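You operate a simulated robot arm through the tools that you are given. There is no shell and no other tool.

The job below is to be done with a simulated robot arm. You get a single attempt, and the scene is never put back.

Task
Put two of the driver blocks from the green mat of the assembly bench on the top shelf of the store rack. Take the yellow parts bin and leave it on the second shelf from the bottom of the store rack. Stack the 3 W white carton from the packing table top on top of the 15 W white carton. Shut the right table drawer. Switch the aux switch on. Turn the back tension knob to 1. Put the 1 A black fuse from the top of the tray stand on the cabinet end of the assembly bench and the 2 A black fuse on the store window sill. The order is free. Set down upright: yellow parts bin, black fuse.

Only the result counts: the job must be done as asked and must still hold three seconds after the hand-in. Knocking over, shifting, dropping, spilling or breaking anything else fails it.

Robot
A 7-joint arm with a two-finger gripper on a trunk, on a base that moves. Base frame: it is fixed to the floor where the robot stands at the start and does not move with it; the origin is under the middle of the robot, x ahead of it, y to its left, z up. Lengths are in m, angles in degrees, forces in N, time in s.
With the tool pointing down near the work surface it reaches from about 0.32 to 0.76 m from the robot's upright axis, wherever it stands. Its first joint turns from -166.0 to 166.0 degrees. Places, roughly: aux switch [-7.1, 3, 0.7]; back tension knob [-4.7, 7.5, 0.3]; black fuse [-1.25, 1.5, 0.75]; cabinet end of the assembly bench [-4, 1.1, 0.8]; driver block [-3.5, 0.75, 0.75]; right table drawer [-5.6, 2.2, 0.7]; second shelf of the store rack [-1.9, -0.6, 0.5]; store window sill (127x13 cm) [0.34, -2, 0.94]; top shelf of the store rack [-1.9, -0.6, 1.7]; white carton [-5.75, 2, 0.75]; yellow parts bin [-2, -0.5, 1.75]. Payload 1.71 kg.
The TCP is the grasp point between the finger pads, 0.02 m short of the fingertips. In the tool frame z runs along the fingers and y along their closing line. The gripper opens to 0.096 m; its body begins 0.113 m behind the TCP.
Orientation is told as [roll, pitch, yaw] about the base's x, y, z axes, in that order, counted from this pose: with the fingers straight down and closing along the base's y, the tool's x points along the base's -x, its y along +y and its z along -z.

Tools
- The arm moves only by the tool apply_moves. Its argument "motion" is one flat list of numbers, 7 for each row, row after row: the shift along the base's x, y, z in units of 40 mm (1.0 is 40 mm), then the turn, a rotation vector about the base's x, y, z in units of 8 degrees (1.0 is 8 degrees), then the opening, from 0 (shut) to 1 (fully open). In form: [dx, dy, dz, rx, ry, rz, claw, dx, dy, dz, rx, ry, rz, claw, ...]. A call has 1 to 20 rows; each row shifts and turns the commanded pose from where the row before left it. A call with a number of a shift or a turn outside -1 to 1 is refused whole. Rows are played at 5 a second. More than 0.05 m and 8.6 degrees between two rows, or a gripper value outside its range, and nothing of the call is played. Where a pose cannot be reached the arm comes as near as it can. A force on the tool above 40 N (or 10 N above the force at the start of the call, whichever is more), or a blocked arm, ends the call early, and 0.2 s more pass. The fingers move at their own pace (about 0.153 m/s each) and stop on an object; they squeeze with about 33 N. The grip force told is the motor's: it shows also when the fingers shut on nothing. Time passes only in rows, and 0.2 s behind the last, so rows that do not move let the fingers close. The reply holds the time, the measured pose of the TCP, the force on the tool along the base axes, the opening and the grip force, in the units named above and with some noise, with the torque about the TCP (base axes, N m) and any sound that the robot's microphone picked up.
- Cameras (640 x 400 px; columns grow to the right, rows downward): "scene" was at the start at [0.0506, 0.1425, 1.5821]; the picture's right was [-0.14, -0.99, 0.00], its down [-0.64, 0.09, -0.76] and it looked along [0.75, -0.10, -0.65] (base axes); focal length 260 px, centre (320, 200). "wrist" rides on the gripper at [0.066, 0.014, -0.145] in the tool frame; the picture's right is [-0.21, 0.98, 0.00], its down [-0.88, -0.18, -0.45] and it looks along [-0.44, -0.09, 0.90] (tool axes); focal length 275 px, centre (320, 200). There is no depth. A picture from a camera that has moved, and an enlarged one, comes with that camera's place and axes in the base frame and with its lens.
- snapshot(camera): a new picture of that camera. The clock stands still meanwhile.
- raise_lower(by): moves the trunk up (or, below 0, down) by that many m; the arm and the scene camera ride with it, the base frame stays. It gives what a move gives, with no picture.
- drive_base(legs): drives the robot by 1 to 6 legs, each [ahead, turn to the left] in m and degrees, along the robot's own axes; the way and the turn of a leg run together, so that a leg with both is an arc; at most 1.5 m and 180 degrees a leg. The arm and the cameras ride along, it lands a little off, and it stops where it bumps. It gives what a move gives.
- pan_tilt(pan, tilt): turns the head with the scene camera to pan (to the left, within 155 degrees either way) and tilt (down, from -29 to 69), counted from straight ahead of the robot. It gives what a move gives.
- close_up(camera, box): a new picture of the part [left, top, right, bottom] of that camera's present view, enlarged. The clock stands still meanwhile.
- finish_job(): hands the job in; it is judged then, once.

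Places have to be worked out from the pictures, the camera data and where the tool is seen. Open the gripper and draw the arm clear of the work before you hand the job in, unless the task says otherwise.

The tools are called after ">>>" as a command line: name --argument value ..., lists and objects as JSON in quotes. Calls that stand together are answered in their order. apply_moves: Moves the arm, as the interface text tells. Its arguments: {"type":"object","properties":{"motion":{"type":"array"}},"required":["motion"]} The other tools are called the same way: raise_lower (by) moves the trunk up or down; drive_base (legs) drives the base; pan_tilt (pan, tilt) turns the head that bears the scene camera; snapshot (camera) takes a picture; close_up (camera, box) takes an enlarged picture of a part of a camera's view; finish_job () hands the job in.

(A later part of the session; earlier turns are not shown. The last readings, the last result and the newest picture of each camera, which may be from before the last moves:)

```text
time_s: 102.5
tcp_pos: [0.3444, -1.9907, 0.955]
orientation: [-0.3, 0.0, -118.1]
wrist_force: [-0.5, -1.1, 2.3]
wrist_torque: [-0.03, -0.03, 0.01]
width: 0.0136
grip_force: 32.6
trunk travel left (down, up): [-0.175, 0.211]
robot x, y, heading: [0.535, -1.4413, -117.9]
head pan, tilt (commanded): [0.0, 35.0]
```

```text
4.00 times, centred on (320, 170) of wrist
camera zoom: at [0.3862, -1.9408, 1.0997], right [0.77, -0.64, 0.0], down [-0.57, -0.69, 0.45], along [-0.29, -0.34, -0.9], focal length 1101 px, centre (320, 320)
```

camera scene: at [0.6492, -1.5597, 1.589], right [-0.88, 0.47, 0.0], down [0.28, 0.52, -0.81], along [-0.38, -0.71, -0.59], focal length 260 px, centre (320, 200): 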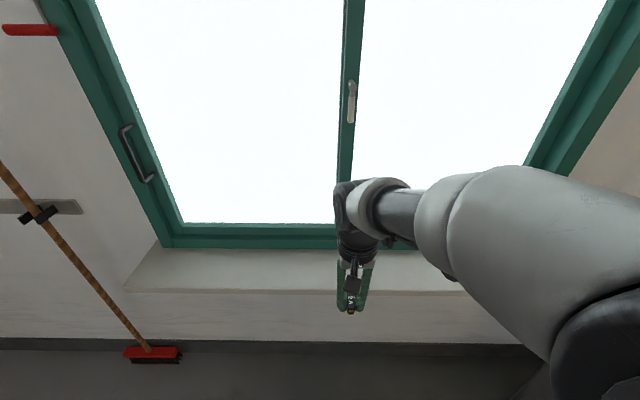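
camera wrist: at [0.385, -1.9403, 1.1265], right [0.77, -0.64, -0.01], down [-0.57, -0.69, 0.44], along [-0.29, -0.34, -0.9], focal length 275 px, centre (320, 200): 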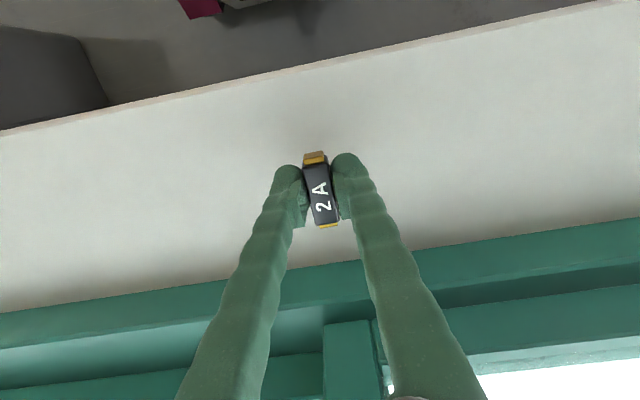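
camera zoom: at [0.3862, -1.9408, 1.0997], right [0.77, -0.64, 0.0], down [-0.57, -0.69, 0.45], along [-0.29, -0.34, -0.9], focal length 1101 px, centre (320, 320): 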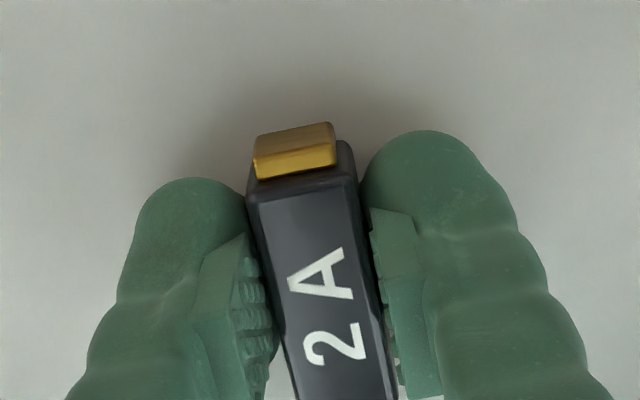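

A light upward force of 2.3 N appears at 0.955, so the fuse is just touching. One small step more to seat it.

>>> apply_moves --motion '[0, 0, -0.06, 0, 0, 0, 0, 0, 0, 0, 0, 0, 0, 0]'

```text
time_s: 103.1
tcp_pos: [0.3425, -1.9914, 0.9548]
orientation: [-0.3, -0.2, -118.1]
wrist_force: [2.9, 3.9, 23.7]
wrist_torque: [0.02, -0.17, -0.04]
width: 0.0134
grip_force: 33.1
trunk travel left (down, up): [-0.175, 0.211]
robot x, y, heading: [0.5398, -1.4384, -118.1]
head pan, tilt (commanded): [0.0, 35.0]
```

Firm contact now, 24 N. I ease off a hair, open the fingers and rise straight up.

>>> apply_moves --motion '[0, 0, 0.04, 0, 0, 0, 0, 0, 0, 0, 0, 0, 0, 0.3, 0, 0, 0, 0, 0, 0, 0.6, 0, 0, 0, 0, 0, 0, 0.6, 0, 0, 0.5, 0, 0, 0, 0.6, 0, 0, 1, 0, 0, 0, 0.6, 0, 0, 1, 0, 0, 0, 0.6]'

>>> snapshot --camera "wrist"

```text
time_s: 104.7
tcp_pos: [0.3396, -1.9873, 1.0554]
orientation: [-0.3, 0.1, -118.0]
wrist_force: [0.0, 0.6, 0.1]
wrist_torque: [-0.02, -0.01, 0.01]
width: 0.0574
grip_force: 0.1
trunk travel left (down, up): [-0.175, 0.211]
robot x, y, heading: [0.5384, -1.437, -117.9]
head pan, tilt (commanded): [0.0, 35.0]
```

```text
taken
camera wrist: at [0.3828, -1.937, 1.2001], right [0.77, -0.64, 0.0], down [-0.57, -0.69, 0.44], along [-0.29, -0.34, -0.9], focal length 275 px, centre (320, 200)
```

wrist: 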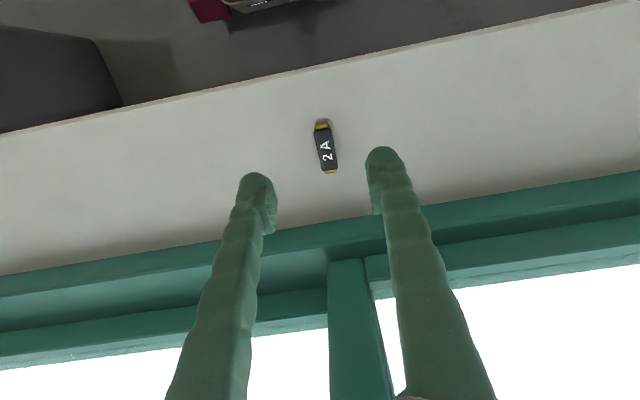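

The 2 A fuse lies label up on the sill, well inside its edges. I raise and draw the arm back, then drive back to the tray stand for the 1 A fuse.

>>> apply_moves --motion '[0, 0, 1, 0, 0, 0, 1, 0.2, 0.95, 0.4, 0, 0, 0, 1, 0.2, 0.95, 0, 0, 0, 0, 1, 0.2, 0.95, 0, 0, 0, 0, 1, 0.2, 0.95, 0, 0, 0, 0, 1, 0.2, 0.95, 0, 0, 0, 0, 1]'

>>> drive_base --legs '[[0, -119.6], [1.0, 0], [0.94, 0], [0, 28.6]]'

```text
time_s: 106.1
tcp_pos: [0.381, -1.799, 1.1097]
orientation: [-0.3, 0.1, -118.0]
wrist_force: [-0.7, 0.2, -0.6]
wrist_torque: [-0.06, -0.01, 0.0]
width: 0.0959
grip_force: 0.1
trunk travel left (down, up): [-0.175, 0.211]
robot x, y, heading: [0.5404, -1.4359, -118.1]
head pan, tilt (commanded): [0.0, 35.0]
```

```text
time_s: 124.2
tcp_pos: [-0.859, 0.3922, 1.111]
orientation: [-0.2, 0.1, 151.1]
wrist_force: [0.6, 0.2, -0.2]
wrist_torque: [-0.03, 0.02, 0.02]
width: 0.0958
grip_force: 0.0
trunk travel left (down, up): [-0.175, 0.211]
robot x, y, heading: [-0.5, 0.2322, 151.1]
head pan, tilt (commanded): [0.0, 35.0]
```

I am back in the aisle at heading 151°. I go on 1.25 m to the stand, where the 1 A fuse is at about [-1.235, 1.417], and swing the arm over.

>>> drive_base --legs '[[1.25, 0]]'

```text
time_s: 130.8
tcp_pos: [-1.9033, 0.9788, 1.1157]
orientation: [-0.3, -0.8, 150.7]
wrist_force: [-1.3, 0.9, -0.9]
wrist_torque: [0.0, -0.04, -0.02]
width: 0.0959
grip_force: 0.0
trunk travel left (down, up): [-0.175, 0.211]
robot x, y, heading: [-1.5584, 0.8225, 150.5]
head pan, tilt (commanded): [0.0, 35.0]
```

The robot stands at [-1.558, 0.823], 0.68 m from the 1 A fuse. I swing the arm round at full height and look with the wrist camera.

>>> apply_moves --motion '[0.84, 0.86, 0, 0, 0, 0, 1, 0.84, 0.86, 0, 0, 0, 0, 1, 0.84, 0.86, 0, 0, 0, 0, 1, 0.84, 0.86, 0, 0, 0, 0, 1, 0.84, 0.86, 0, 0, 0, 0, 1, 0.84, 0.86, 0, 0, 0, 0, 1, 0.84, 0.86, 0, 0, 0, 0, 1, 0.84, 0.86, 0, 0, 0, 0, 1, 0.84, 0.86, 0, 0, 0, 0, 1, 0.91, 0.32, 0, 0, 0, -0.1, 1, 0.91, 0.32, 0, 0, 0, -0.1, 1, 0.91, 0.32, 0, 0, 0, -0.1, 1, 0.91, 0.32, 0, 0, 0, -0.1, 1, 0.91, 0.32, 0, 0, 0, -0.1, 1, 0.91, 0.32, 0, 0, 0, 0, 1, 0.91, 0.32, 0, 0, 0, 0, 1, 0.91, 0.32, 0, 0, 0, 0, 1, 0.91, 0.32, 0, 0, 0, 0, 1, 0.91, 0.32, 0, 0, 0, 0, 1]'

>>> snapshot --camera "wrist"

```text
time_s: 134.8
tcp_pos: [-1.221, 1.41, 1.1211]
orientation: [-0.1, -1.8, 146.7]
wrist_force: [1.3, 0.4, 0.4]
wrist_torque: [-0.04, 0.0, -0.02]
width: 0.0959
grip_force: 0.0
trunk travel left (down, up): [-0.175, 0.211]
robot x, y, heading: [-1.5579, 0.8194, 150.6]
head pan, tilt (commanded): [0.0, 35.0]
```

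```text
taken
camera wrist: at [-1.17, 1.3589, 1.2635], right [-0.71, -0.7, 0.0], down [-0.62, 0.63, 0.47], along [-0.34, 0.33, -0.88], focal length 275 px, centre (320, 200)
```

wrist: 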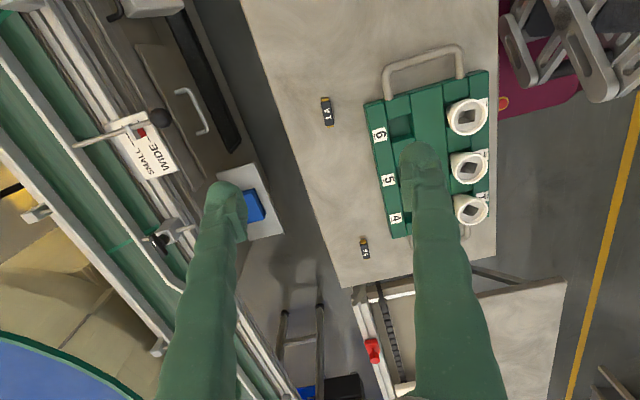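

The 1 A fuse is at about [-1.243, 1.409], with the tray's edge only about 6 cm away, so I must go in with the fingers part closed. I zoom in for its exact angle.

>>> close_up --camera "wrist" --box '[280, 80, 376, 140]'

```text
6.67 times, centred on (328, 110) of wrist
camera zoom: at [-1.17, 1.3589, 1.2635], right [-0.71, -0.7, 0.0], down [-0.62, 0.63, 0.47], along [-0.34, 0.33, -0.88], focal length 1835 px, centre (267, 800)
```

zoom: 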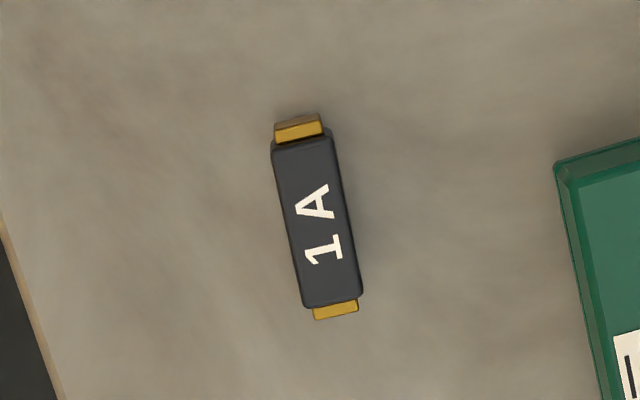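

The fuse lies at [-1.245, 1.410] with its axis at 147°, which matches the tool. I square the tool, narrow the opening to about 43 mm and come down to just above it.

>>> apply_moves --motion '[-0.6, 0.01, -0.8, -0.12, -0.19, 0, 0.45, 0, 0, -1, 0, 0, 0, 0.45, 0, 0, -1, 0, 0, 0, 0.45, 0, 0, -1, 0, 0, 0, 0.45, 0, 0, -1, 0, 0, 0, 0.45, 0, 0, -1, 0, 0, 0, 0.45, 0, 0, -0.8, 0, 0, 0, 0.45, 0, 0, 0, 0, 0, 0, 0.45]'

>>> snapshot --camera "wrist"

```text
time_s: 136.6
tcp_pos: [-1.2399, 1.4087, 0.8586]
orientation: [-0.4, 0.1, 146.6]
wrist_force: [0.8, 0.2, -1.1]
wrist_torque: [0.01, -0.01, 0.0]
width: 0.043
grip_force: 0.1
trunk travel left (down, up): [-0.175, 0.211]
robot x, y, heading: [-1.5559, 0.8212, 150.7]
head pan, tilt (commanded): [0.0, 35.0]
```

```text
taken
camera wrist: at [-1.1937, 1.3595, 1.004], right [-0.71, -0.7, -0.01], down [-0.63, 0.63, 0.44], along [-0.31, 0.32, -0.9], focal length 275 px, centre (320, 200)
```

wrist: 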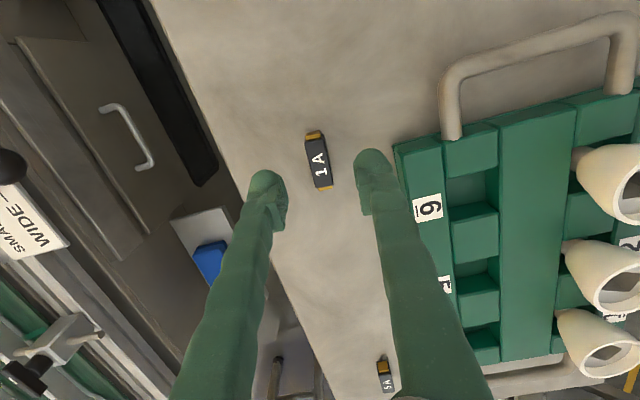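

Fuse is well placed between the fingers and the right finger clears the tray. I go down to grasp height.

>>> apply_moves --motion '[-0.08, 0.1, -0.7, 0, 0, 0, 0.45, 0, 0, -0.65, 0, 0, 0, 0.45, 0, 0, 0, 0, 0, 0, 0.45]'

>>> close_up --camera "wrist" --box '[200, 100, 440, 250]'

```text
time_s: 137.3
tcp_pos: [-1.2463, 1.4152, 0.8067]
orientation: [-0.4, 0.1, 146.7]
wrist_force: [1.2, 0.3, 0.0]
wrist_torque: [0.02, 0.02, -0.03]
width: 0.043
grip_force: 0.0
trunk travel left (down, up): [-0.175, 0.211]
robot x, y, heading: [-1.5568, 0.8207, 150.7]
head pan, tilt (commanded): [0.0, 35.0]
```

```text
2.67 times, centred on (320, 175) of wrist
camera zoom: at [-1.1993, 1.3661, 0.951], right [-0.71, -0.7, -0.01], down [-0.63, 0.63, 0.44], along [-0.31, 0.32, -0.9], focal length 734 px, centre (320, 267)
```

zoom: 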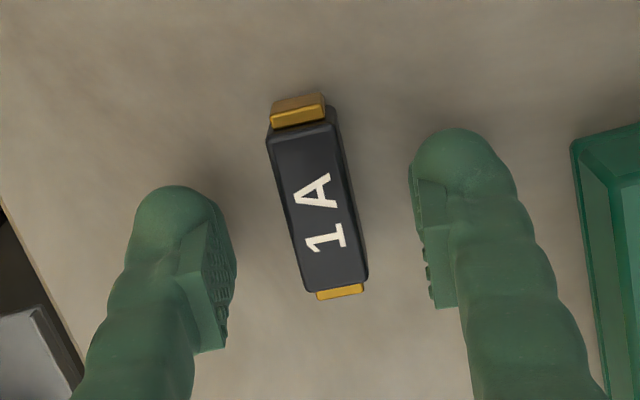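

Nearly there. I make a last 5 mm of lowering and a small centring shift, then close the fingers.

>>> apply_moves --motion '[0.1, -0.1, -0.11, 0, 0, 0, 0.45, 0, 0, 0, 0, 0, 0, 0, 0, 0, 0, 0, 0, 0, 0, 0, 0, 0, 0, 0, 0, 0]'

>>> close_up --camera "wrist" --box '[200, 100, 440, 250]'

```text
time_s: 138.3
tcp_pos: [-1.2442, 1.4112, 0.8012]
orientation: [-0.5, 0.1, 146.6]
wrist_force: [-0.6, 0.3, 0.1]
wrist_torque: [0.01, 0.03, 0.03]
width: 0.0135
grip_force: 33.3
trunk travel left (down, up): [-0.175, 0.211]
robot x, y, heading: [-1.5586, 0.8237, 150.4]
head pan, tilt (commanded): [0.0, 35.0]
```

```text
2.67 times, centred on (320, 175) of wrist
camera zoom: at [-1.1964, 1.3619, 0.9465], right [-0.71, -0.7, -0.01], down [-0.63, 0.63, 0.44], along [-0.31, 0.32, -0.9], focal length 734 px, centre (320, 267)
```

zoom: 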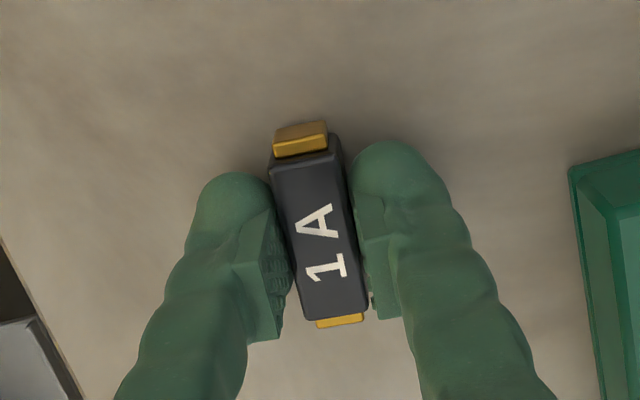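

The 1 A fuse is gripped at 13.5 mm with 33 N. I lift it and bring the arm back in front of the robot.

>>> apply_moves --motion '[0, 0, 1, 0, 0, 0, 0, 0, 0, 1, 0, 0, 0, 0, 0, 0, 1, 0, 0, 0, 0, 0, 0, 1, 0, 0, 0, 0, 0, 0, 1, 0, 0, 0, 0, 0, 0, 1, 0, 0, 0, 0, 0, 0, 1, 0, 0, 0, 0, 0, 0, 0.9, 0, 0, 0, 0, -0.91, -0.32, 0, 0, 0, 0.1, 0, -0.91, -0.32, 0, 0, 0, 0.1, 0, -0.91, -0.32, 0, 0, 0, 0.1, 0, -0.91, -0.32, 0, 0, 0, 0.1, 0, -0.91, -0.32, 0, 0, 0, 0.1, 0, -0.91, -0.32, 0, 0, 0, 0, 0, -0.91, -0.32, 0, 0, 0, 0, 0, -0.91, -0.32, 0, 0, 0, 0, 0, -0.91, -0.32, 0, 0, 0, 0, 0, -0.84, -0.86, 0, 0, 0, 0, 0, -0.84, -0.86, 0, 0, 0, 0, 0]'

>>> apply_moves --motion '[-0.84, -0.86, 0, 0, 0, 0, 0, -0.84, -0.86, 0, 0, 0, 0, 0, -0.84, -0.86, 0, 0, 0, 0, 0, -0.84, -0.86, 0, 0, 0, 0, 0, -0.84, -0.86, 0, 0, 0, 0, 0, -0.84, -0.86, 0, 0, 0, 0, 0, -0.84, -0.86, 0, 0, 0, 0, 0, -0.84, -0.86, 0, 0, 0, 0, 0]'

>>> pan_tilt --pan 25 --tilt 30

>>> snapshot --camera "scene"

>>> close_up --camera "scene" --box '[80, 60, 400, 260]'

```text
time_s: 142.3
tcp_pos: [-1.6394, 1.2239, 1.1152]
orientation: [-0.4, 0.1, 150.7]
wrist_force: [0.6, -0.4, -0.7]
wrist_torque: [0.01, 0.01, 0.02]
width: 0.0134
grip_force: 33.6
trunk travel left (down, up): [-0.175, 0.211]
robot x, y, heading: [-1.5564, 0.8258, 150.6]
head pan, tilt (commanded): [0.0, 35.0]
```

```text
time_s: 144.2
tcp_pos: [-1.9112, 0.9509, 1.1125]
orientation: [-0.5, 0.1, 150.7]
wrist_force: [-0.6, 0.2, -0.8]
wrist_torque: [-0.01, -0.02, -0.02]
width: 0.0135
grip_force: 32.8
trunk travel left (down, up): [-0.175, 0.211]
robot x, y, heading: [-1.5614, 0.8216, 150.6]
head pan, tilt (commanded): [0.0, 35.0]
```

```text
time_s: 145.0
tcp_pos: [-1.9112, 0.9523, 1.1115]
orientation: [-0.3, 0.1, 150.7]
wrist_force: [-0.1, -0.2, -0.4]
wrist_torque: [0.0, -0.01, -0.01]
width: 0.0134
grip_force: 33.4
trunk travel left (down, up): [-0.175, 0.211]
robot x, y, heading: [-1.5558, 0.8212, 150.5]
head pan, tilt (commanded): [25.0, 30.0]
```

```text
taken
camera scene: at [-1.6946, 0.677, 1.5969], right [0.08, 1.0, -0.01], down [0.51, -0.05, -0.86], along [-0.86, 0.06, -0.51], focal length 260 px, centre (320, 200)
```

scene: 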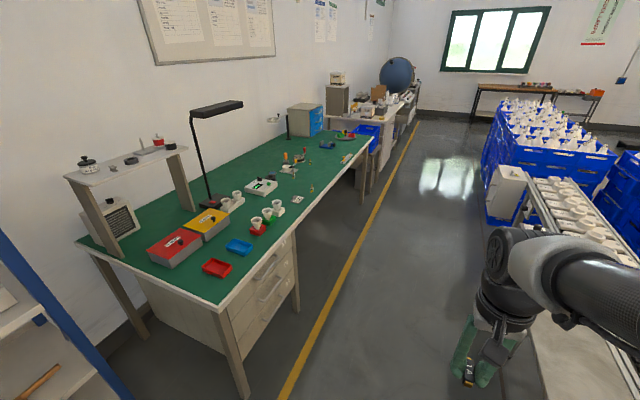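

```text
2.00 times, centred on (240, 160) of scene
camera zoom: at [-1.6946, 0.677, 1.5969], right [0.08, 1.0, -0.01], down [0.51, -0.05, -0.86], along [-0.86, 0.06, -0.51], focal length 521 px, centre (480, 280)
```

zoom: 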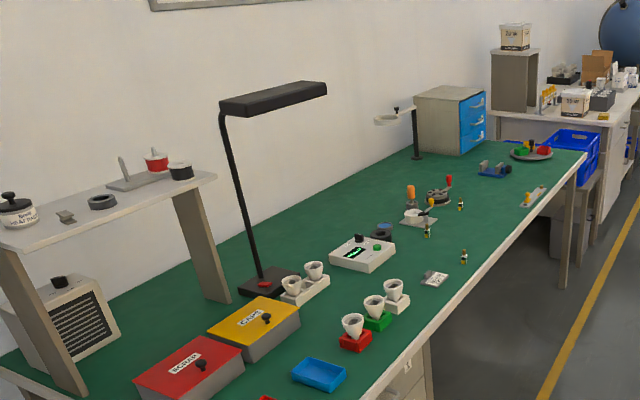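

The fuse is safe in front of me and the assembly bench lies ahead on the left, its front edge at about n = -0.81, with the grey cabinet at its far end. I drive diagonally along the aisle and turn to face that end.

>>> drive_base --legs '[[0, 8.3], [1.2, 0], [1.06, 0], [0, 82]]'

>>> pan_tilt --pan 15 --tilt 40

>>> snapshot --camera "scene"

>>> snapshot --camera "wrist"

```text
time_s: 162.1
tcp_pos: [-3.8146, 1.302, 1.1137]
orientation: [-0.3, 0.1, -118.0]
wrist_force: [0.9, 0.0, -0.6]
wrist_torque: [-0.01, 0.0, -0.03]
width: 0.0134
grip_force: 33.5
trunk travel left (down, up): [-0.175, 0.211]
robot x, y, heading: [-3.6968, 1.6578, -117.9]
head pan, tilt (commanded): [25.0, 30.0]
```

```text
time_s: 162.8
tcp_pos: [-3.8062, 1.3183, 1.1189]
orientation: [-0.3, -0.9, -118.0]
wrist_force: [0.5, 0.3, -0.3]
wrist_torque: [-0.07, 0.04, -0.01]
width: 0.0133
grip_force: 32.5
trunk travel left (down, up): [-0.175, 0.211]
robot x, y, heading: [-3.6961, 1.6608, -118.1]
head pan, tilt (commanded): [15.0, 40.0]
```

```text
taken
camera scene: at [-3.5631, 1.536, 1.5817], right [-0.97, 0.22, 0.0], down [0.15, 0.64, -0.76], along [-0.17, -0.74, -0.65], focal length 260 px, centre (320, 200)
```

scene: 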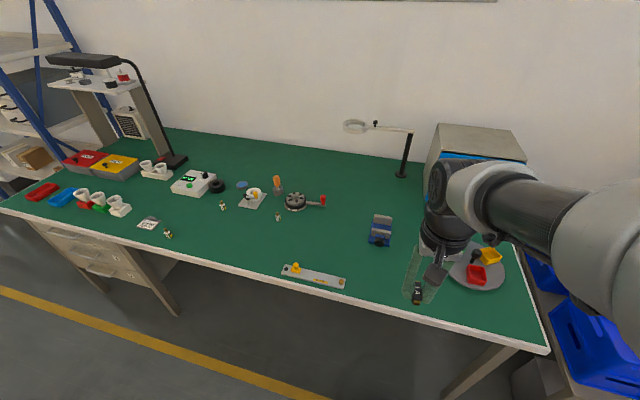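

```text
taken
camera wrist: at [-3.7619, 1.3706, 1.262], right [0.77, -0.64, 0.0], down [-0.57, -0.68, 0.46], along [-0.3, -0.35, -0.89], focal length 275 px, centre (320, 200)
```

wrist: 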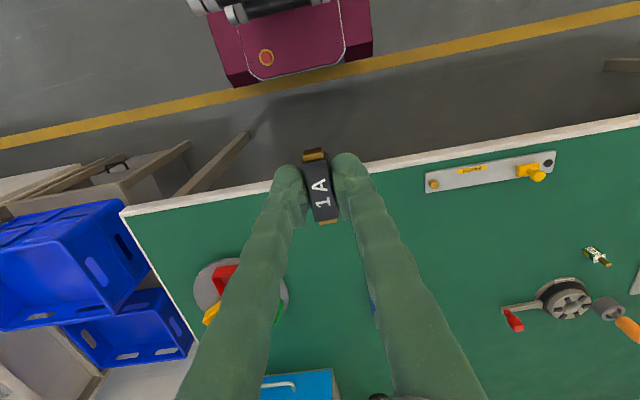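

The spot named for the cabinet end, about [-3.99, 1.09], is clear mat between the vise, the plate gauge and the round dish. I move the fuse over it and come part of the way down.

>>> apply_moves --motion '[-0.66, -0.81, 0, 0.1, -0.05, 0, 0, -0.66, -0.81, 0, 0, 0, 0, 0, -0.66, -0.81, 0, 0, 0, 0, 0, -0.66, -0.81, 0, 0, 0, 0, 0, -0.66, -0.81, 0, 0, 0, 0, 0, -0.66, -0.81, 0, 0, 0, 0, 0, -0.66, -0.81, 0, 0, 0, 0, 0, 0, 0, -1, 0, 0, 0, 0, 0, 0, -1, 0, 0, 0, 0, 0, 0, -1, 0, 0, 0, 0, 0, 0, -1, 0, 0, 0, 0, 0, 0, -1, 0, 0, 0, 0]'

>>> snapshot --camera "wrist"

>>> snapshot --camera "scene"

```text
time_s: 165.4
tcp_pos: [-3.992, 1.0895, 0.9191]
orientation: [-0.4, 0.2, -117.9]
wrist_force: [-0.1, -0.5, -0.7]
wrist_torque: [0.01, -0.04, -0.04]
width: 0.0139
grip_force: 33.0
trunk travel left (down, up): [-0.175, 0.211]
robot x, y, heading: [-3.6964, 1.6619, -118.1]
head pan, tilt (commanded): [15.0, 40.0]
```

```text
taken
camera wrist: at [-3.9495, 1.1397, 1.0643], right [0.77, -0.64, -0.01], down [-0.57, -0.69, 0.44], along [-0.29, -0.34, -0.9], focal length 275 px, centre (320, 200)
```

wrist: 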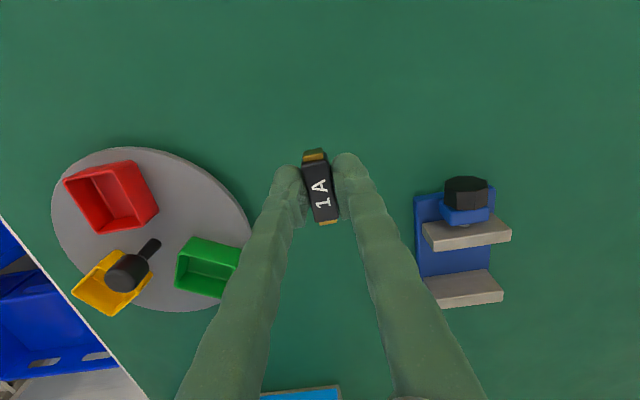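

```text
taken
camera scene: at [-3.5642, 1.5337, 1.5815], right [-0.97, 0.23, 0.0], down [0.15, 0.64, -0.76], along [-0.17, -0.74, -0.66], focal length 260 px, centre (320, 200)
```

scene: 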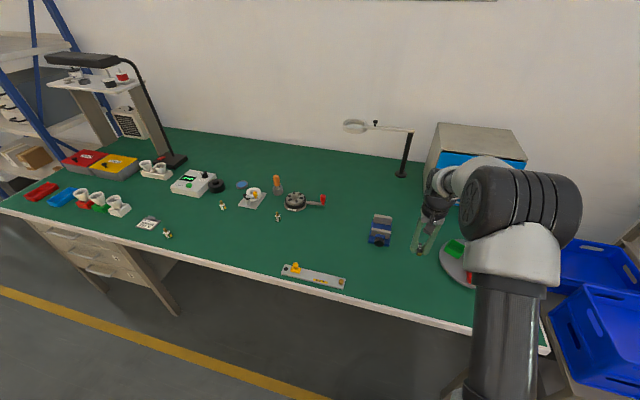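

The spot is free. I shift 3 cm towards me for extra room and lower in steps.

>>> apply_moves --motion '[0.36, 0.66, 0, 0, 0, 0, 0, 0, 0, -1, 0, 0, 0, 0, 0, 0, -0.8, 0, 0, 0, 0, 0, 0, 0, 0, 0, 0, 0]'

>>> apply_moves --motion '[0, 0, -0.2, 0, 0, 0, 0, 0, 0, -0.2, 0, 0, 0, 0, 0, 0, -0.15, 0, 0, 0, 0]'

>>> apply_moves --motion '[0, 0, -0.07, 0, 0, 0, 0, 0, 0, -0.07, 0, 0, 0, 0]'

>>> snapshot --camera "wrist"

```text
time_s: 166.4
tcp_pos: [-3.9769, 1.1186, 0.8473]
orientation: [-0.4, 0.1, -117.8]
wrist_force: [1.0, -0.3, 0.1]
wrist_torque: [-0.02, 0.01, 0.0]
width: 0.0135
grip_force: 33.1
trunk travel left (down, up): [-0.175, 0.211]
robot x, y, heading: [-3.6952, 1.6603, -117.7]
head pan, tilt (commanded): [15.0, 40.0]
```

```text
time_s: 167.2
tcp_pos: [-3.9766, 1.1181, 0.8233]
orientation: [-0.5, 0.1, -117.9]
wrist_force: [0.6, 0.3, 0.4]
wrist_torque: [0.02, -0.01, 0.02]
width: 0.0136
grip_force: 33.3
trunk travel left (down, up): [-0.175, 0.211]
robot x, y, heading: [-3.695, 1.6591, -118.1]
head pan, tilt (commanded): [15.0, 40.0]
```

```text
time_s: 167.8
tcp_pos: [-3.9771, 1.118, 0.8205]
orientation: [-0.4, -0.1, -118.0]
wrist_force: [2.3, 3.4, 18.6]
wrist_torque: [-0.02, -0.02, 0.0]
width: 0.0136
grip_force: 33.0
trunk travel left (down, up): [-0.175, 0.211]
robot x, y, heading: [-3.6945, 1.664, -118.0]
head pan, tilt (commanded): [15.0, 40.0]
```

```text
taken
camera wrist: at [-3.9336, 1.1684, 0.9655], right [0.77, -0.64, -0.01], down [-0.57, -0.69, 0.45], along [-0.29, -0.34, -0.89], focal length 275 px, centre (320, 200)
```

wrist: 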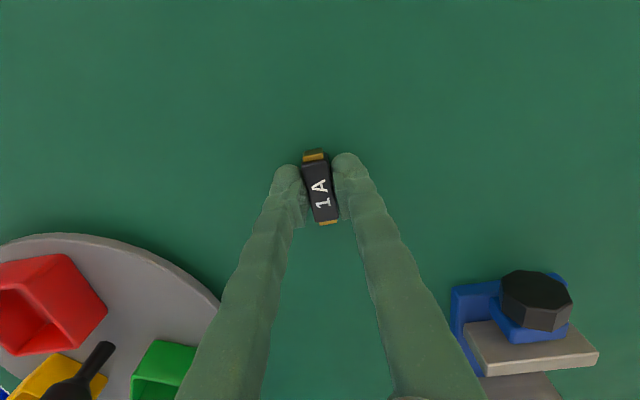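

Contact at 18.6 N with the TCP at 0.8205, so the mat top is about 0.80. I ease off, open and rise clear.

>>> apply_moves --motion '[0, 0, 0.03, 0, 0, 0, 0, 0, 0, 0, 0, 0, 0, 0.3, 0, 0, 0, 0, 0, 0, 0.6, 0, 0, 0, 0, 0, 0, 0.6, 0, 0, 0.5, 0, 0, 0, 0.6, 0, 0, 1, 0, 0, 0, 0.6, 0, 0, 1, 0, 0, 0, 0.6, 0, 0, 1, 0, 0, 0, 0.6, 0, 0, 1, 0, 0, 0, 0.6]'

>>> snapshot --camera "wrist"

>>> close_up --camera "scene" --box '[120, 160, 360, 310]'

>>> close_up --camera "scene" --box '[0, 140, 160, 240]'

```text
time_s: 169.8
tcp_pos: [-3.9752, 1.1186, 0.9986]
orientation: [-0.4, 0.1, -117.9]
wrist_force: [0.3, 1.4, 0.1]
wrist_torque: [-0.03, 0.02, 0.03]
width: 0.0575
grip_force: 0.1
trunk travel left (down, up): [-0.175, 0.211]
robot x, y, heading: [-3.6926, 1.6624, -117.7]
head pan, tilt (commanded): [15.0, 40.0]
```

```text
taken
camera wrist: at [-3.9317, 1.1681, 1.1433], right [0.77, -0.64, -0.01], down [-0.57, -0.69, 0.44], along [-0.29, -0.34, -0.9], focal length 275 px, centre (320, 200)
```

wrist: 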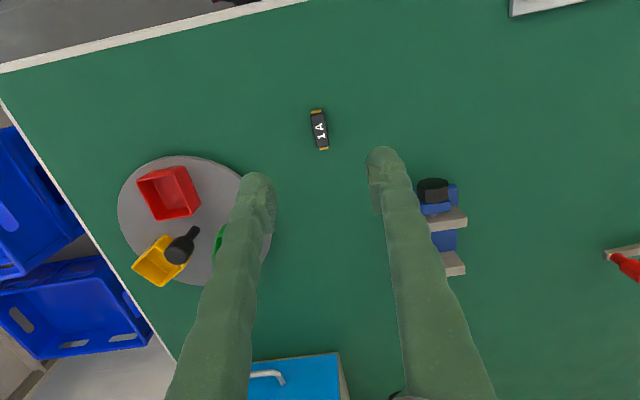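

```text
2.67 times, centred on (240, 235) of scene
camera zoom: at [-3.5635, 1.5348, 1.5816], right [-0.97, 0.23, 0.0], down [0.15, 0.64, -0.76], along [-0.17, -0.74, -0.65], focal length 694 px, centre (533, 107)
```

zoom: 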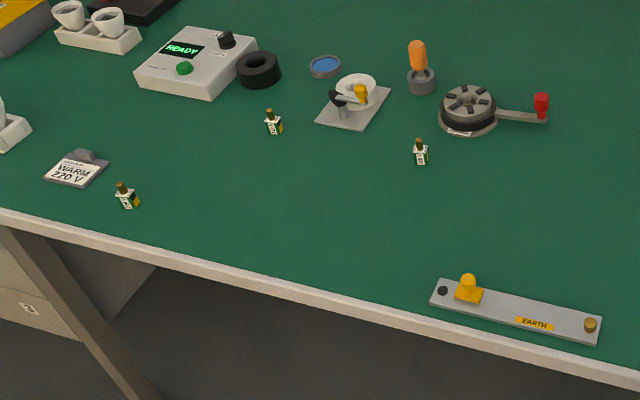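

```text
4.00 times, centred on (80, 190) of scene
camera zoom: at [-3.5635, 1.5348, 1.5816], right [-0.97, 0.23, 0.0], down [0.15, 0.64, -0.76], along [-0.17, -0.74, -0.65], focal length 1041 px, centre (1280, 240)
```

zoom: 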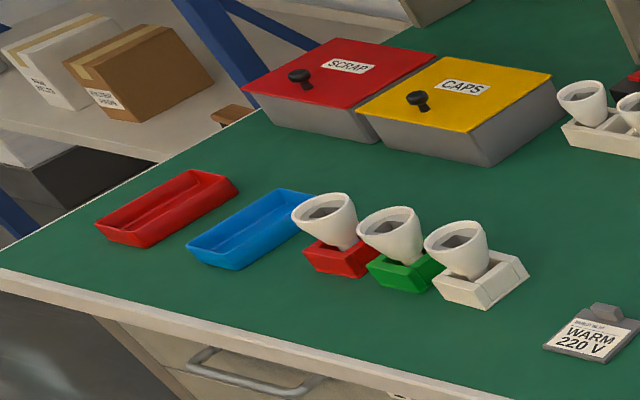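

The 1 A fuse stands well on the cabinet end. Now the driver blocks: the three small board-like things near the middle of the mat look like them, so I zoom in.

>>> close_up --camera "scene" --box '[262, 202, 294, 222]'

>>> close_up --camera "scene" --box '[206, 193, 238, 213]'

>>> close_up --camera "scene" --box '[150, 220, 182, 240]'

```text
16.00 times, centred on (278, 212) of scene
camera zoom: at [-3.5635, 1.5348, 1.5816], right [-0.97, 0.23, 0.0], down [0.15, 0.64, -0.76], along [-0.17, -0.74, -0.65], focal length 4165 px, centre (992, 8)
```

zoom: 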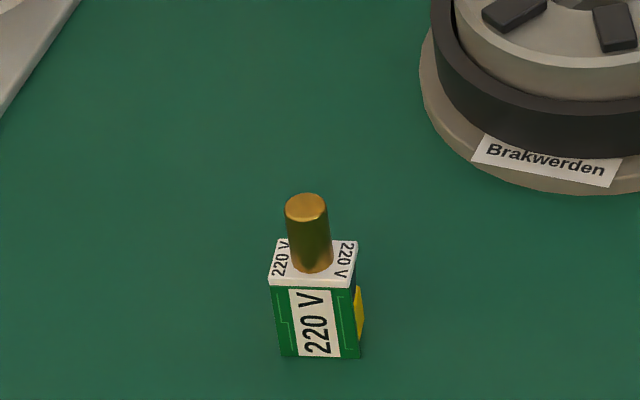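

```text
16.00 times, centred on (222, 203) of scene
camera zoom: at [-3.5635, 1.5348, 1.5816], right [-0.97, 0.23, 0.0], down [0.15, 0.64, -0.76], along [-0.17, -0.74, -0.65], focal length 4165 px, centre (1888, 152)
```

zoom: 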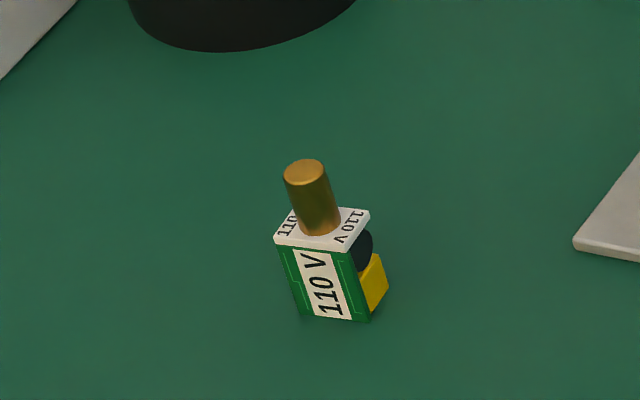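

```text
16.00 times, centred on (166, 230) of scene
camera zoom: at [-3.5635, 1.5348, 1.5816], right [-0.97, 0.23, 0.0], down [0.15, 0.64, -0.76], along [-0.17, -0.74, -0.65], focal length 4165 px, centre (2784, -280)
```

zoom: 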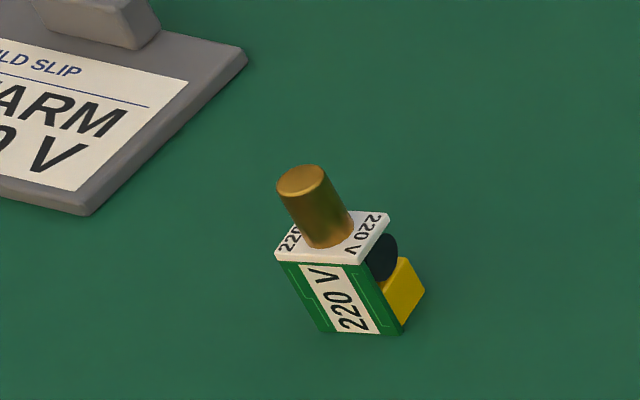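

The three small boards with brass studs are the driver blocks: two marked 220 V, at about [-3.564, 0.734] and [-3.132, 0.733], and one marked 110 V. I draw the arm in and drive along the bench to stand in front of the first 220 V one.

>>> apply_moves --motion '[0, 0, 1, 0, 0, 0, 0.6, 0.46, 0.88, 0.5, 0, 0, 0, 0.6, 0.46, 0.88, 0.5, 0, 0, 0, 0.6, 0.46, 0.88, 0.5, 0, 0, 0, 0.6, 0.46, 0.88, 0, 0, 0, 0, 0.6, 0.46, 0.88, 0, 0, 0, 0, 0.6]'

>>> drive_base --legs '[[0, 89], [0.56, 0], [0, -89], [0.1, 0]]'

>>> pan_tilt --pan 0 --tilt 45

>>> snapshot --camera "scene"

>>> snapshot --camera "wrist"

```text
time_s: 171.2
tcp_pos: [-3.8873, 1.2936, 1.1025]
orientation: [-0.4, 0.1, -117.9]
wrist_force: [0.4, 0.1, 0.3]
wrist_torque: [-0.02, 0.03, -0.01]
width: 0.0576
grip_force: 0.1
trunk travel left (down, up): [-0.175, 0.211]
robot x, y, heading: [-3.6955, 1.6611, -118.1]
head pan, tilt (commanded): [15.0, 40.0]
```

```text
time_s: 184.6
tcp_pos: [-3.4257, 0.974, 1.1099]
orientation: [-0.4, -1.0, -117.5]
wrist_force: [0.0, -0.9, 0.9]
wrist_torque: [0.0, -0.03, 0.0]
width: 0.0578
grip_force: 0.0
trunk travel left (down, up): [-0.175, 0.211]
robot x, y, heading: [-3.2479, 1.3273, -117.2]
head pan, tilt (commanded): [15.0, 40.0]
```

```text
time_s: 185.4
tcp_pos: [-3.4296, 0.9671, 1.1089]
orientation: [-0.4, -0.5, -117.4]
wrist_force: [0.6, -0.7, 0.0]
wrist_torque: [0.02, -0.03, 0.0]
width: 0.0577
grip_force: 0.1
trunk travel left (down, up): [-0.175, 0.211]
robot x, y, heading: [-3.2455, 1.3271, -117.1]
head pan, tilt (commanded): [0.0, 45.0]
```

```text
taken
camera scene: at [-3.108, 1.259, 1.5751], right [-0.89, 0.46, 0.0], down [0.32, 0.62, -0.72], along [-0.33, -0.64, -0.7], focal length 260 px, centre (320, 200)
```

scene: 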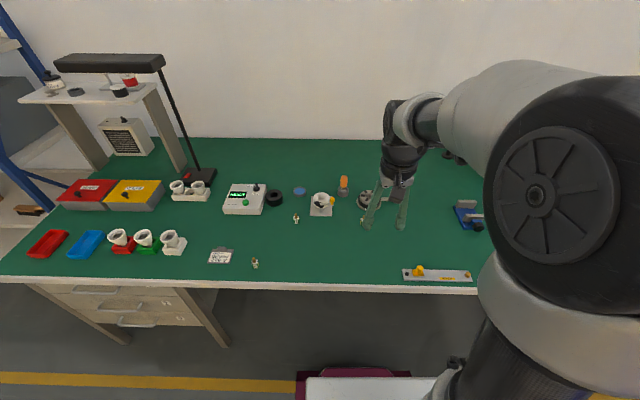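

```text
taken
camera wrist: at [-3.3856, 1.0183, 1.2522], right [0.77, -0.63, 0.0], down [-0.56, -0.69, 0.45], along [-0.29, -0.35, -0.89], focal length 275 px, centre (320, 200)
```

wrist: 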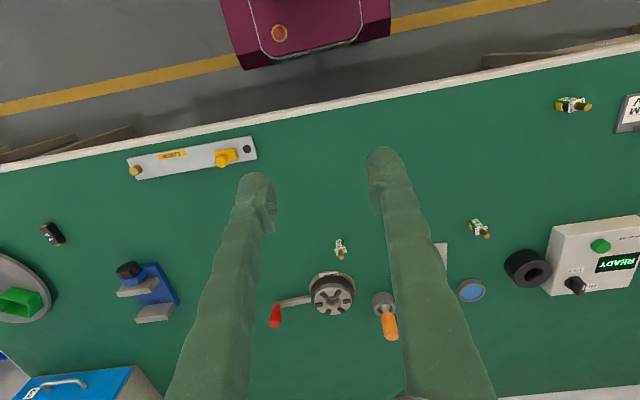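

Both wrist and head pictures agree on the first block, at about [-3.563, 0.738]. I tilt the fingers 30° forward, which also suits the high shelf later, and move to just above and short of its brass stud.

>>> apply_moves --motion '[-0.4, -0.68, -0.45, -0.665, 0.347, 0, 0.6, -0.4, -0.68, -0.45, -0.665, 0.347, 0, 0.6, -0.4, -0.68, -0.45, -0.665, 0.347, 0, 0.6, -0.4, -0.68, -0.45, -0.665, 0.347, 0, 0.6, -0.4, -0.68, -0.45, -0.6, 0.31, 0, 0.6, -0.4, -0.68, -0.45, 0, 0, 0, 0.6, -0.4, -0.68, -0.45, 0, 0, 0, 0.6, -0.4, -0.68, -0.45, 0, 0, 0, 0.6, 0, 0, 0, 0, 0, 0, 0.6]'

>>> snapshot --camera "wrist"

>>> close_up --camera "scene" --box '[240, 120, 480, 270]'

```text
time_s: 187.4
tcp_pos: [-3.5651, 0.7346, 0.9565]
orientation: [-0.4, -29.0, -117.4]
wrist_force: [-0.1, -0.5, 0.5]
wrist_torque: [-0.01, 0.01, -0.03]
width: 0.0576
grip_force: 0.1
trunk travel left (down, up): [-0.175, 0.211]
robot x, y, heading: [-3.2432, 1.3255, -117.2]
head pan, tilt (commanded): [0.0, 45.0]
```

```text
taken
camera wrist: at [-3.4937, 0.8408, 1.0511], right [0.78, -0.61, 0.09], down [-0.41, -0.4, 0.82], along [-0.46, -0.68, -0.57], focal length 275 px, centre (320, 200)
```

wrist: 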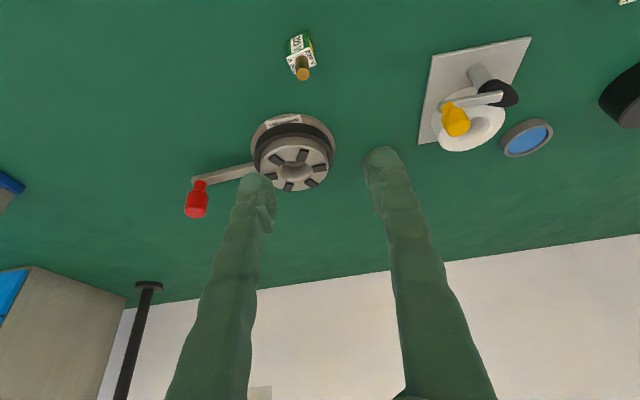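

```text
2.67 times, centred on (360, 195) of scene
camera zoom: at [-3.1313, 1.2132, 1.5744], right [-0.89, 0.46, 0.0], down [0.33, 0.64, -0.7], along [-0.32, -0.62, -0.72], focal length 694 px, centre (213, 213)
```

zoom: 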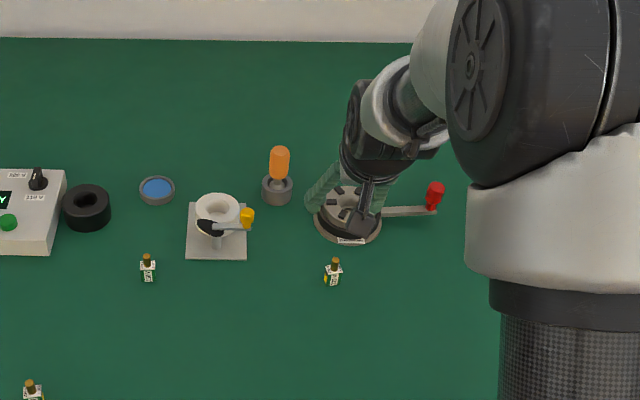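

The stud is at [-3.5626, 0.7425]. I step back about 13 mm and descend to just above grip height to check the heights.

>>> apply_moves --motion '[0.13, 0.33, -0.6, 0, 0, 0, 0.45, 0, 0, -0.7, 0, 0, 0, 0.45, 0, 0, -0.6, 0, 0, 0, 0.45, 0, 0, 0, 0, 0, 0, 0.45]'

>>> snapshot --camera "wrist"

>>> close_up --camera "scene" --box '[320, 170, 400, 220]'

```text
time_s: 188.4
tcp_pos: [-3.56, 0.7475, 0.8807]
orientation: [-0.3, -29.2, -117.4]
wrist_force: [-0.5, -0.9, -0.2]
wrist_torque: [-0.02, -0.03, 0.01]
width: 0.0429
grip_force: 0.1
trunk travel left (down, up): [-0.175, 0.211]
robot x, y, heading: [-3.2475, 1.3273, -117.4]
head pan, tilt (commanded): [0.0, 45.0]
```

```text
taken
camera wrist: at [-3.4885, 0.8528, 0.9755], right [0.78, -0.61, 0.09], down [-0.41, -0.4, 0.82], along [-0.46, -0.68, -0.57], focal length 275 px, centre (320, 200)
```

wrist: 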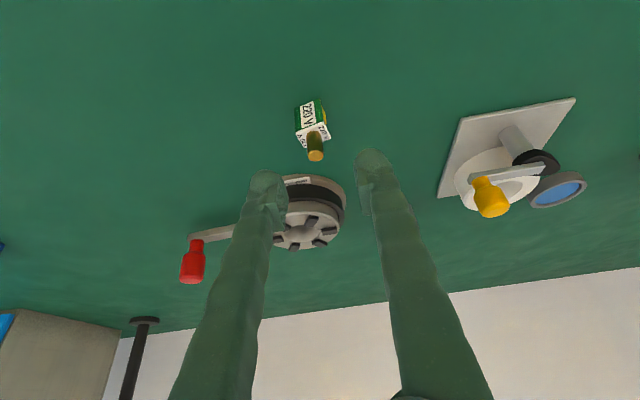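

```text
8.00 times, centred on (360, 195) of scene
camera zoom: at [-3.1315, 1.213, 1.5744], right [-0.89, 0.46, 0.0], down [0.33, 0.64, -0.7], along [-0.32, -0.62, -0.72], focal length 2082 px, centre (0, 240)
```

zoom: 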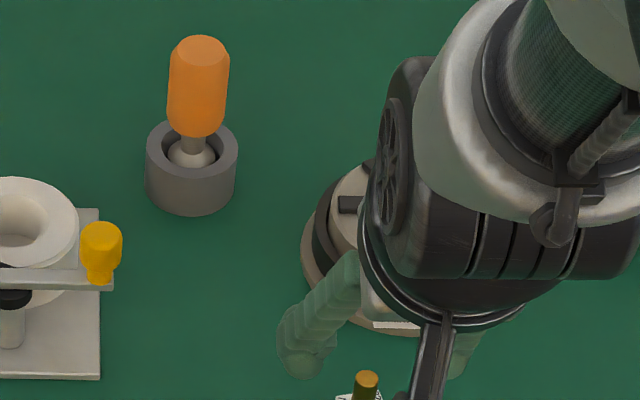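

The stud runs from z = 0.824 to 0.8465 and sits between the fingers. I lower to 0.851 so that the tips stay just above the white plate, and close.

>>> apply_moves --motion '[0, 0, -0.4, 0, 0, 0, 0.45, 0, 0, -0.36, 0, 0, 0, 0.45, 0, 0, 0, 0, 0, 0, 0.45, 0, 0, 0, 0, 0, 0, 0, 0, 0, 0, 0, 0, 0, 0, 0, 0, 0, 0, 0, 0, 0]'

>>> close_up --camera "wrist" --box '[200, 100, 440, 250]'

```text
time_s: 189.8
tcp_pos: [-3.5614, 0.7465, 0.8512]
orientation: [-0.3, -29.0, -117.5]
wrist_force: [0.7, 0.1, 0.0]
wrist_torque: [0.03, -0.04, -0.03]
width: 0.0069
grip_force: 33.0
trunk travel left (down, up): [-0.175, 0.211]
robot x, y, heading: [-3.245, 1.3298, -117.4]
head pan, tilt (commanded): [0.0, 45.0]
```

```text
2.67 times, centred on (320, 175) of wrist
camera zoom: at [-3.4891, 0.852, 0.946], right [0.78, -0.61, 0.09], down [-0.41, -0.4, 0.82], along [-0.46, -0.68, -0.57], focal length 734 px, centre (320, 267)
```

zoom: 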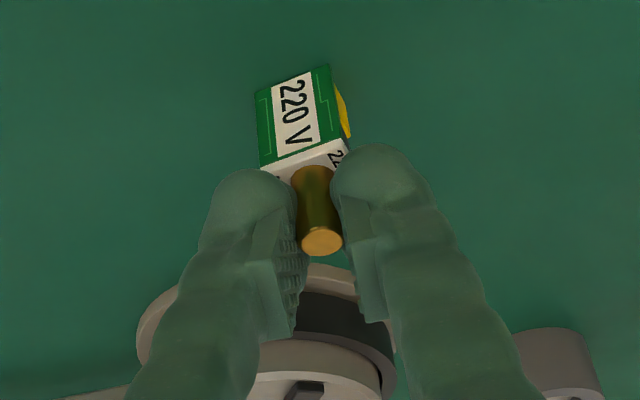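

The fingers hold the stud at 6.9 mm, which matches its thickness. I lift slightly to check the hold.

>>> apply_moves --motion '[0, 0, 0.5, 0, 0, 0, 0, 0, 0, 1, 0, 0, 0, 0, 0, 0, 1, 0, 0, 0, 0]'

>>> close_up --camera "wrist" --box '[200, 100, 440, 250]'

```text
time_s: 190.6
tcp_pos: [-3.5586, 0.7466, 0.9544]
orientation: [-0.4, -29.0, -117.4]
wrist_force: [-0.1, -0.5, 0.4]
wrist_torque: [-0.03, 0.02, 0.01]
width: 0.0066
grip_force: 32.8
trunk travel left (down, up): [-0.175, 0.211]
robot x, y, heading: [-3.2484, 1.3287, -117.2]
head pan, tilt (commanded): [0.0, 45.0]
```

```text
2.67 times, centred on (320, 175) of wrist
camera zoom: at [-3.4875, 0.8525, 1.0478], right [0.78, -0.61, 0.09], down [-0.41, -0.4, 0.82], along [-0.46, -0.68, -0.57], focal length 734 px, centre (320, 267)
```

zoom: 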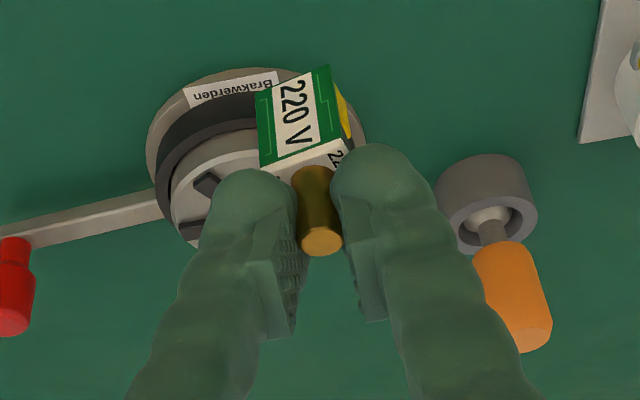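

The block is held by its stud, upright. I draw the arm in and drive back along the aisle to the store rack.

>>> apply_moves --motion '[0, 0, 0.8, 0, 0, 0, 0, 0.46, 0.87, 0.6, 0, 0, 0, 0, 0.46, 0.87, 0.6, 0, 0, 0, 0, 0.46, 0.87, 0.6, 0, 0, 0, 0, 0.46, 0.87, 0.6, 0, 0, 0, 0, 0.46, 0.87, 0.6, 0, 0, 0, 0, 0.46, 0.87, 0.6, 0, 0, 0, 0]'

>>> drive_base --legs '[[0, 88.5], [1.2, 0], [1.2, 0], [0, -89]]'

>>> pan_tilt --pan 15 --tilt 0

>>> snapshot --camera "scene"

```text
time_s: 192.2
tcp_pos: [-3.451, 0.9587, 1.1304]
orientation: [-0.4, -29.0, -117.4]
wrist_force: [0.8, 0.4, 0.1]
wrist_torque: [-0.04, 0.04, -0.02]
width: 0.0067
grip_force: 33.5
trunk travel left (down, up): [-0.175, 0.211]
robot x, y, heading: [-3.2484, 1.3279, -117.2]
head pan, tilt (commanded): [0.0, 45.0]
```

```text
time_s: 213.7
tcp_pos: [-1.3921, -0.1816, 1.1278]
orientation: [-0.4, -29.1, -118.6]
wrist_force: [-0.5, 0.6, 0.6]
wrist_torque: [0.0, 0.05, 0.02]
width: 0.0069
grip_force: 32.6
trunk travel left (down, up): [-0.175, 0.211]
robot x, y, heading: [-1.1766, 0.183, -118.3]
head pan, tilt (commanded): [0.0, 45.0]
```

```text
time_s: 214.8
tcp_pos: [-1.3838, -0.1681, 1.1342]
orientation: [-0.4, -29.9, -118.6]
wrist_force: [-1.4, -0.7, 0.1]
wrist_torque: [0.01, -0.02, 0.0]
width: 0.0067
grip_force: 33.2
trunk travel left (down, up): [-0.175, 0.211]
robot x, y, heading: [-1.1731, 0.1811, -118.3]
head pan, tilt (commanded): [15.0, 0.0]
```

```text
taken
camera scene: at [-1.0464, 0.0488, 1.6452], right [-0.97, 0.23, 0.0], down [0.01, 0.01, -1.0], along [-0.23, -0.97, -0.02], focal length 260 px, centre (320, 200)
```

scene: 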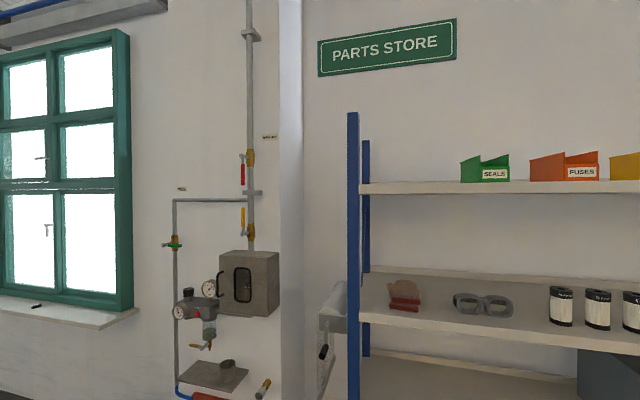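

The rack's top shelf shows at z about 1.69, just above the camera. I raise the trunk to look down on it.

>>> raise_lower --by 0.205

>>> pan_tilt --pan -5 --tilt 12

>>> snapshot --camera "scene"

>>> close_up --camera "scene" --box '[260, 100, 580, 300]'

```text
time_s: 217.0
tcp_pos: [-1.3844, -0.1677, 1.3389]
orientation: [-0.4, -29.9, -118.6]
wrist_force: [-0.2, 0.2, -0.7]
wrist_torque: [0.0, -0.01, -0.03]
width: 0.0068
grip_force: 32.9
trunk travel left (down, up): [-0.38, 0.006]
robot x, y, heading: [-1.176, 0.181, -118.5]
head pan, tilt (commanded): [15.0, 0.0]
```

```text
time_s: 217.8
tcp_pos: [-1.3829, -0.1658, 1.3387]
orientation: [-0.4, -29.8, -118.6]
wrist_force: [-0.7, -0.2, 0.0]
wrist_torque: [0.01, -0.02, -0.04]
width: 0.0067
grip_force: 32.4
trunk travel left (down, up): [-0.38, 0.006]
robot x, y, heading: [-1.1793, 0.182, -118.4]
head pan, tilt (commanded): [-5.0, 12.0]
```

```text
taken
camera scene: at [-1.0783, 0.0557, 1.8304], right [-0.83, 0.55, 0.0], down [0.12, 0.19, -0.97], along [-0.54, -0.81, -0.22], focal length 260 px, centre (320, 200)
```

scene: 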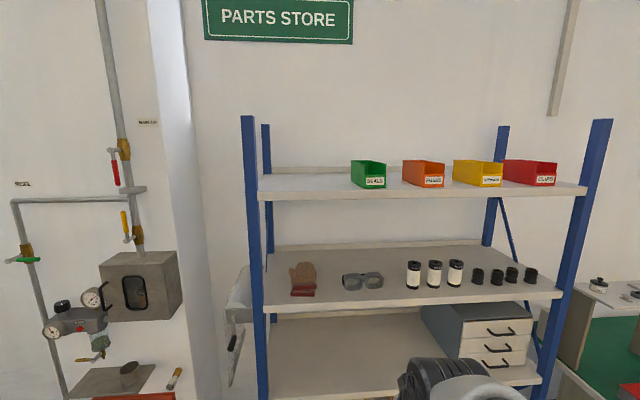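

```text
2.00 times, centred on (420, 200) of scene
camera zoom: at [-1.0783, 0.0557, 1.8304], right [-0.83, 0.55, 0.0], down [0.12, 0.19, -0.97], along [-0.54, -0.81, -0.22], focal length 521 px, centre (120, 200)
```

zoom: 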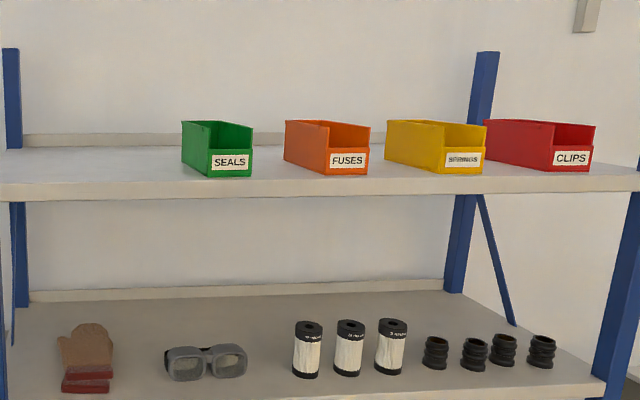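

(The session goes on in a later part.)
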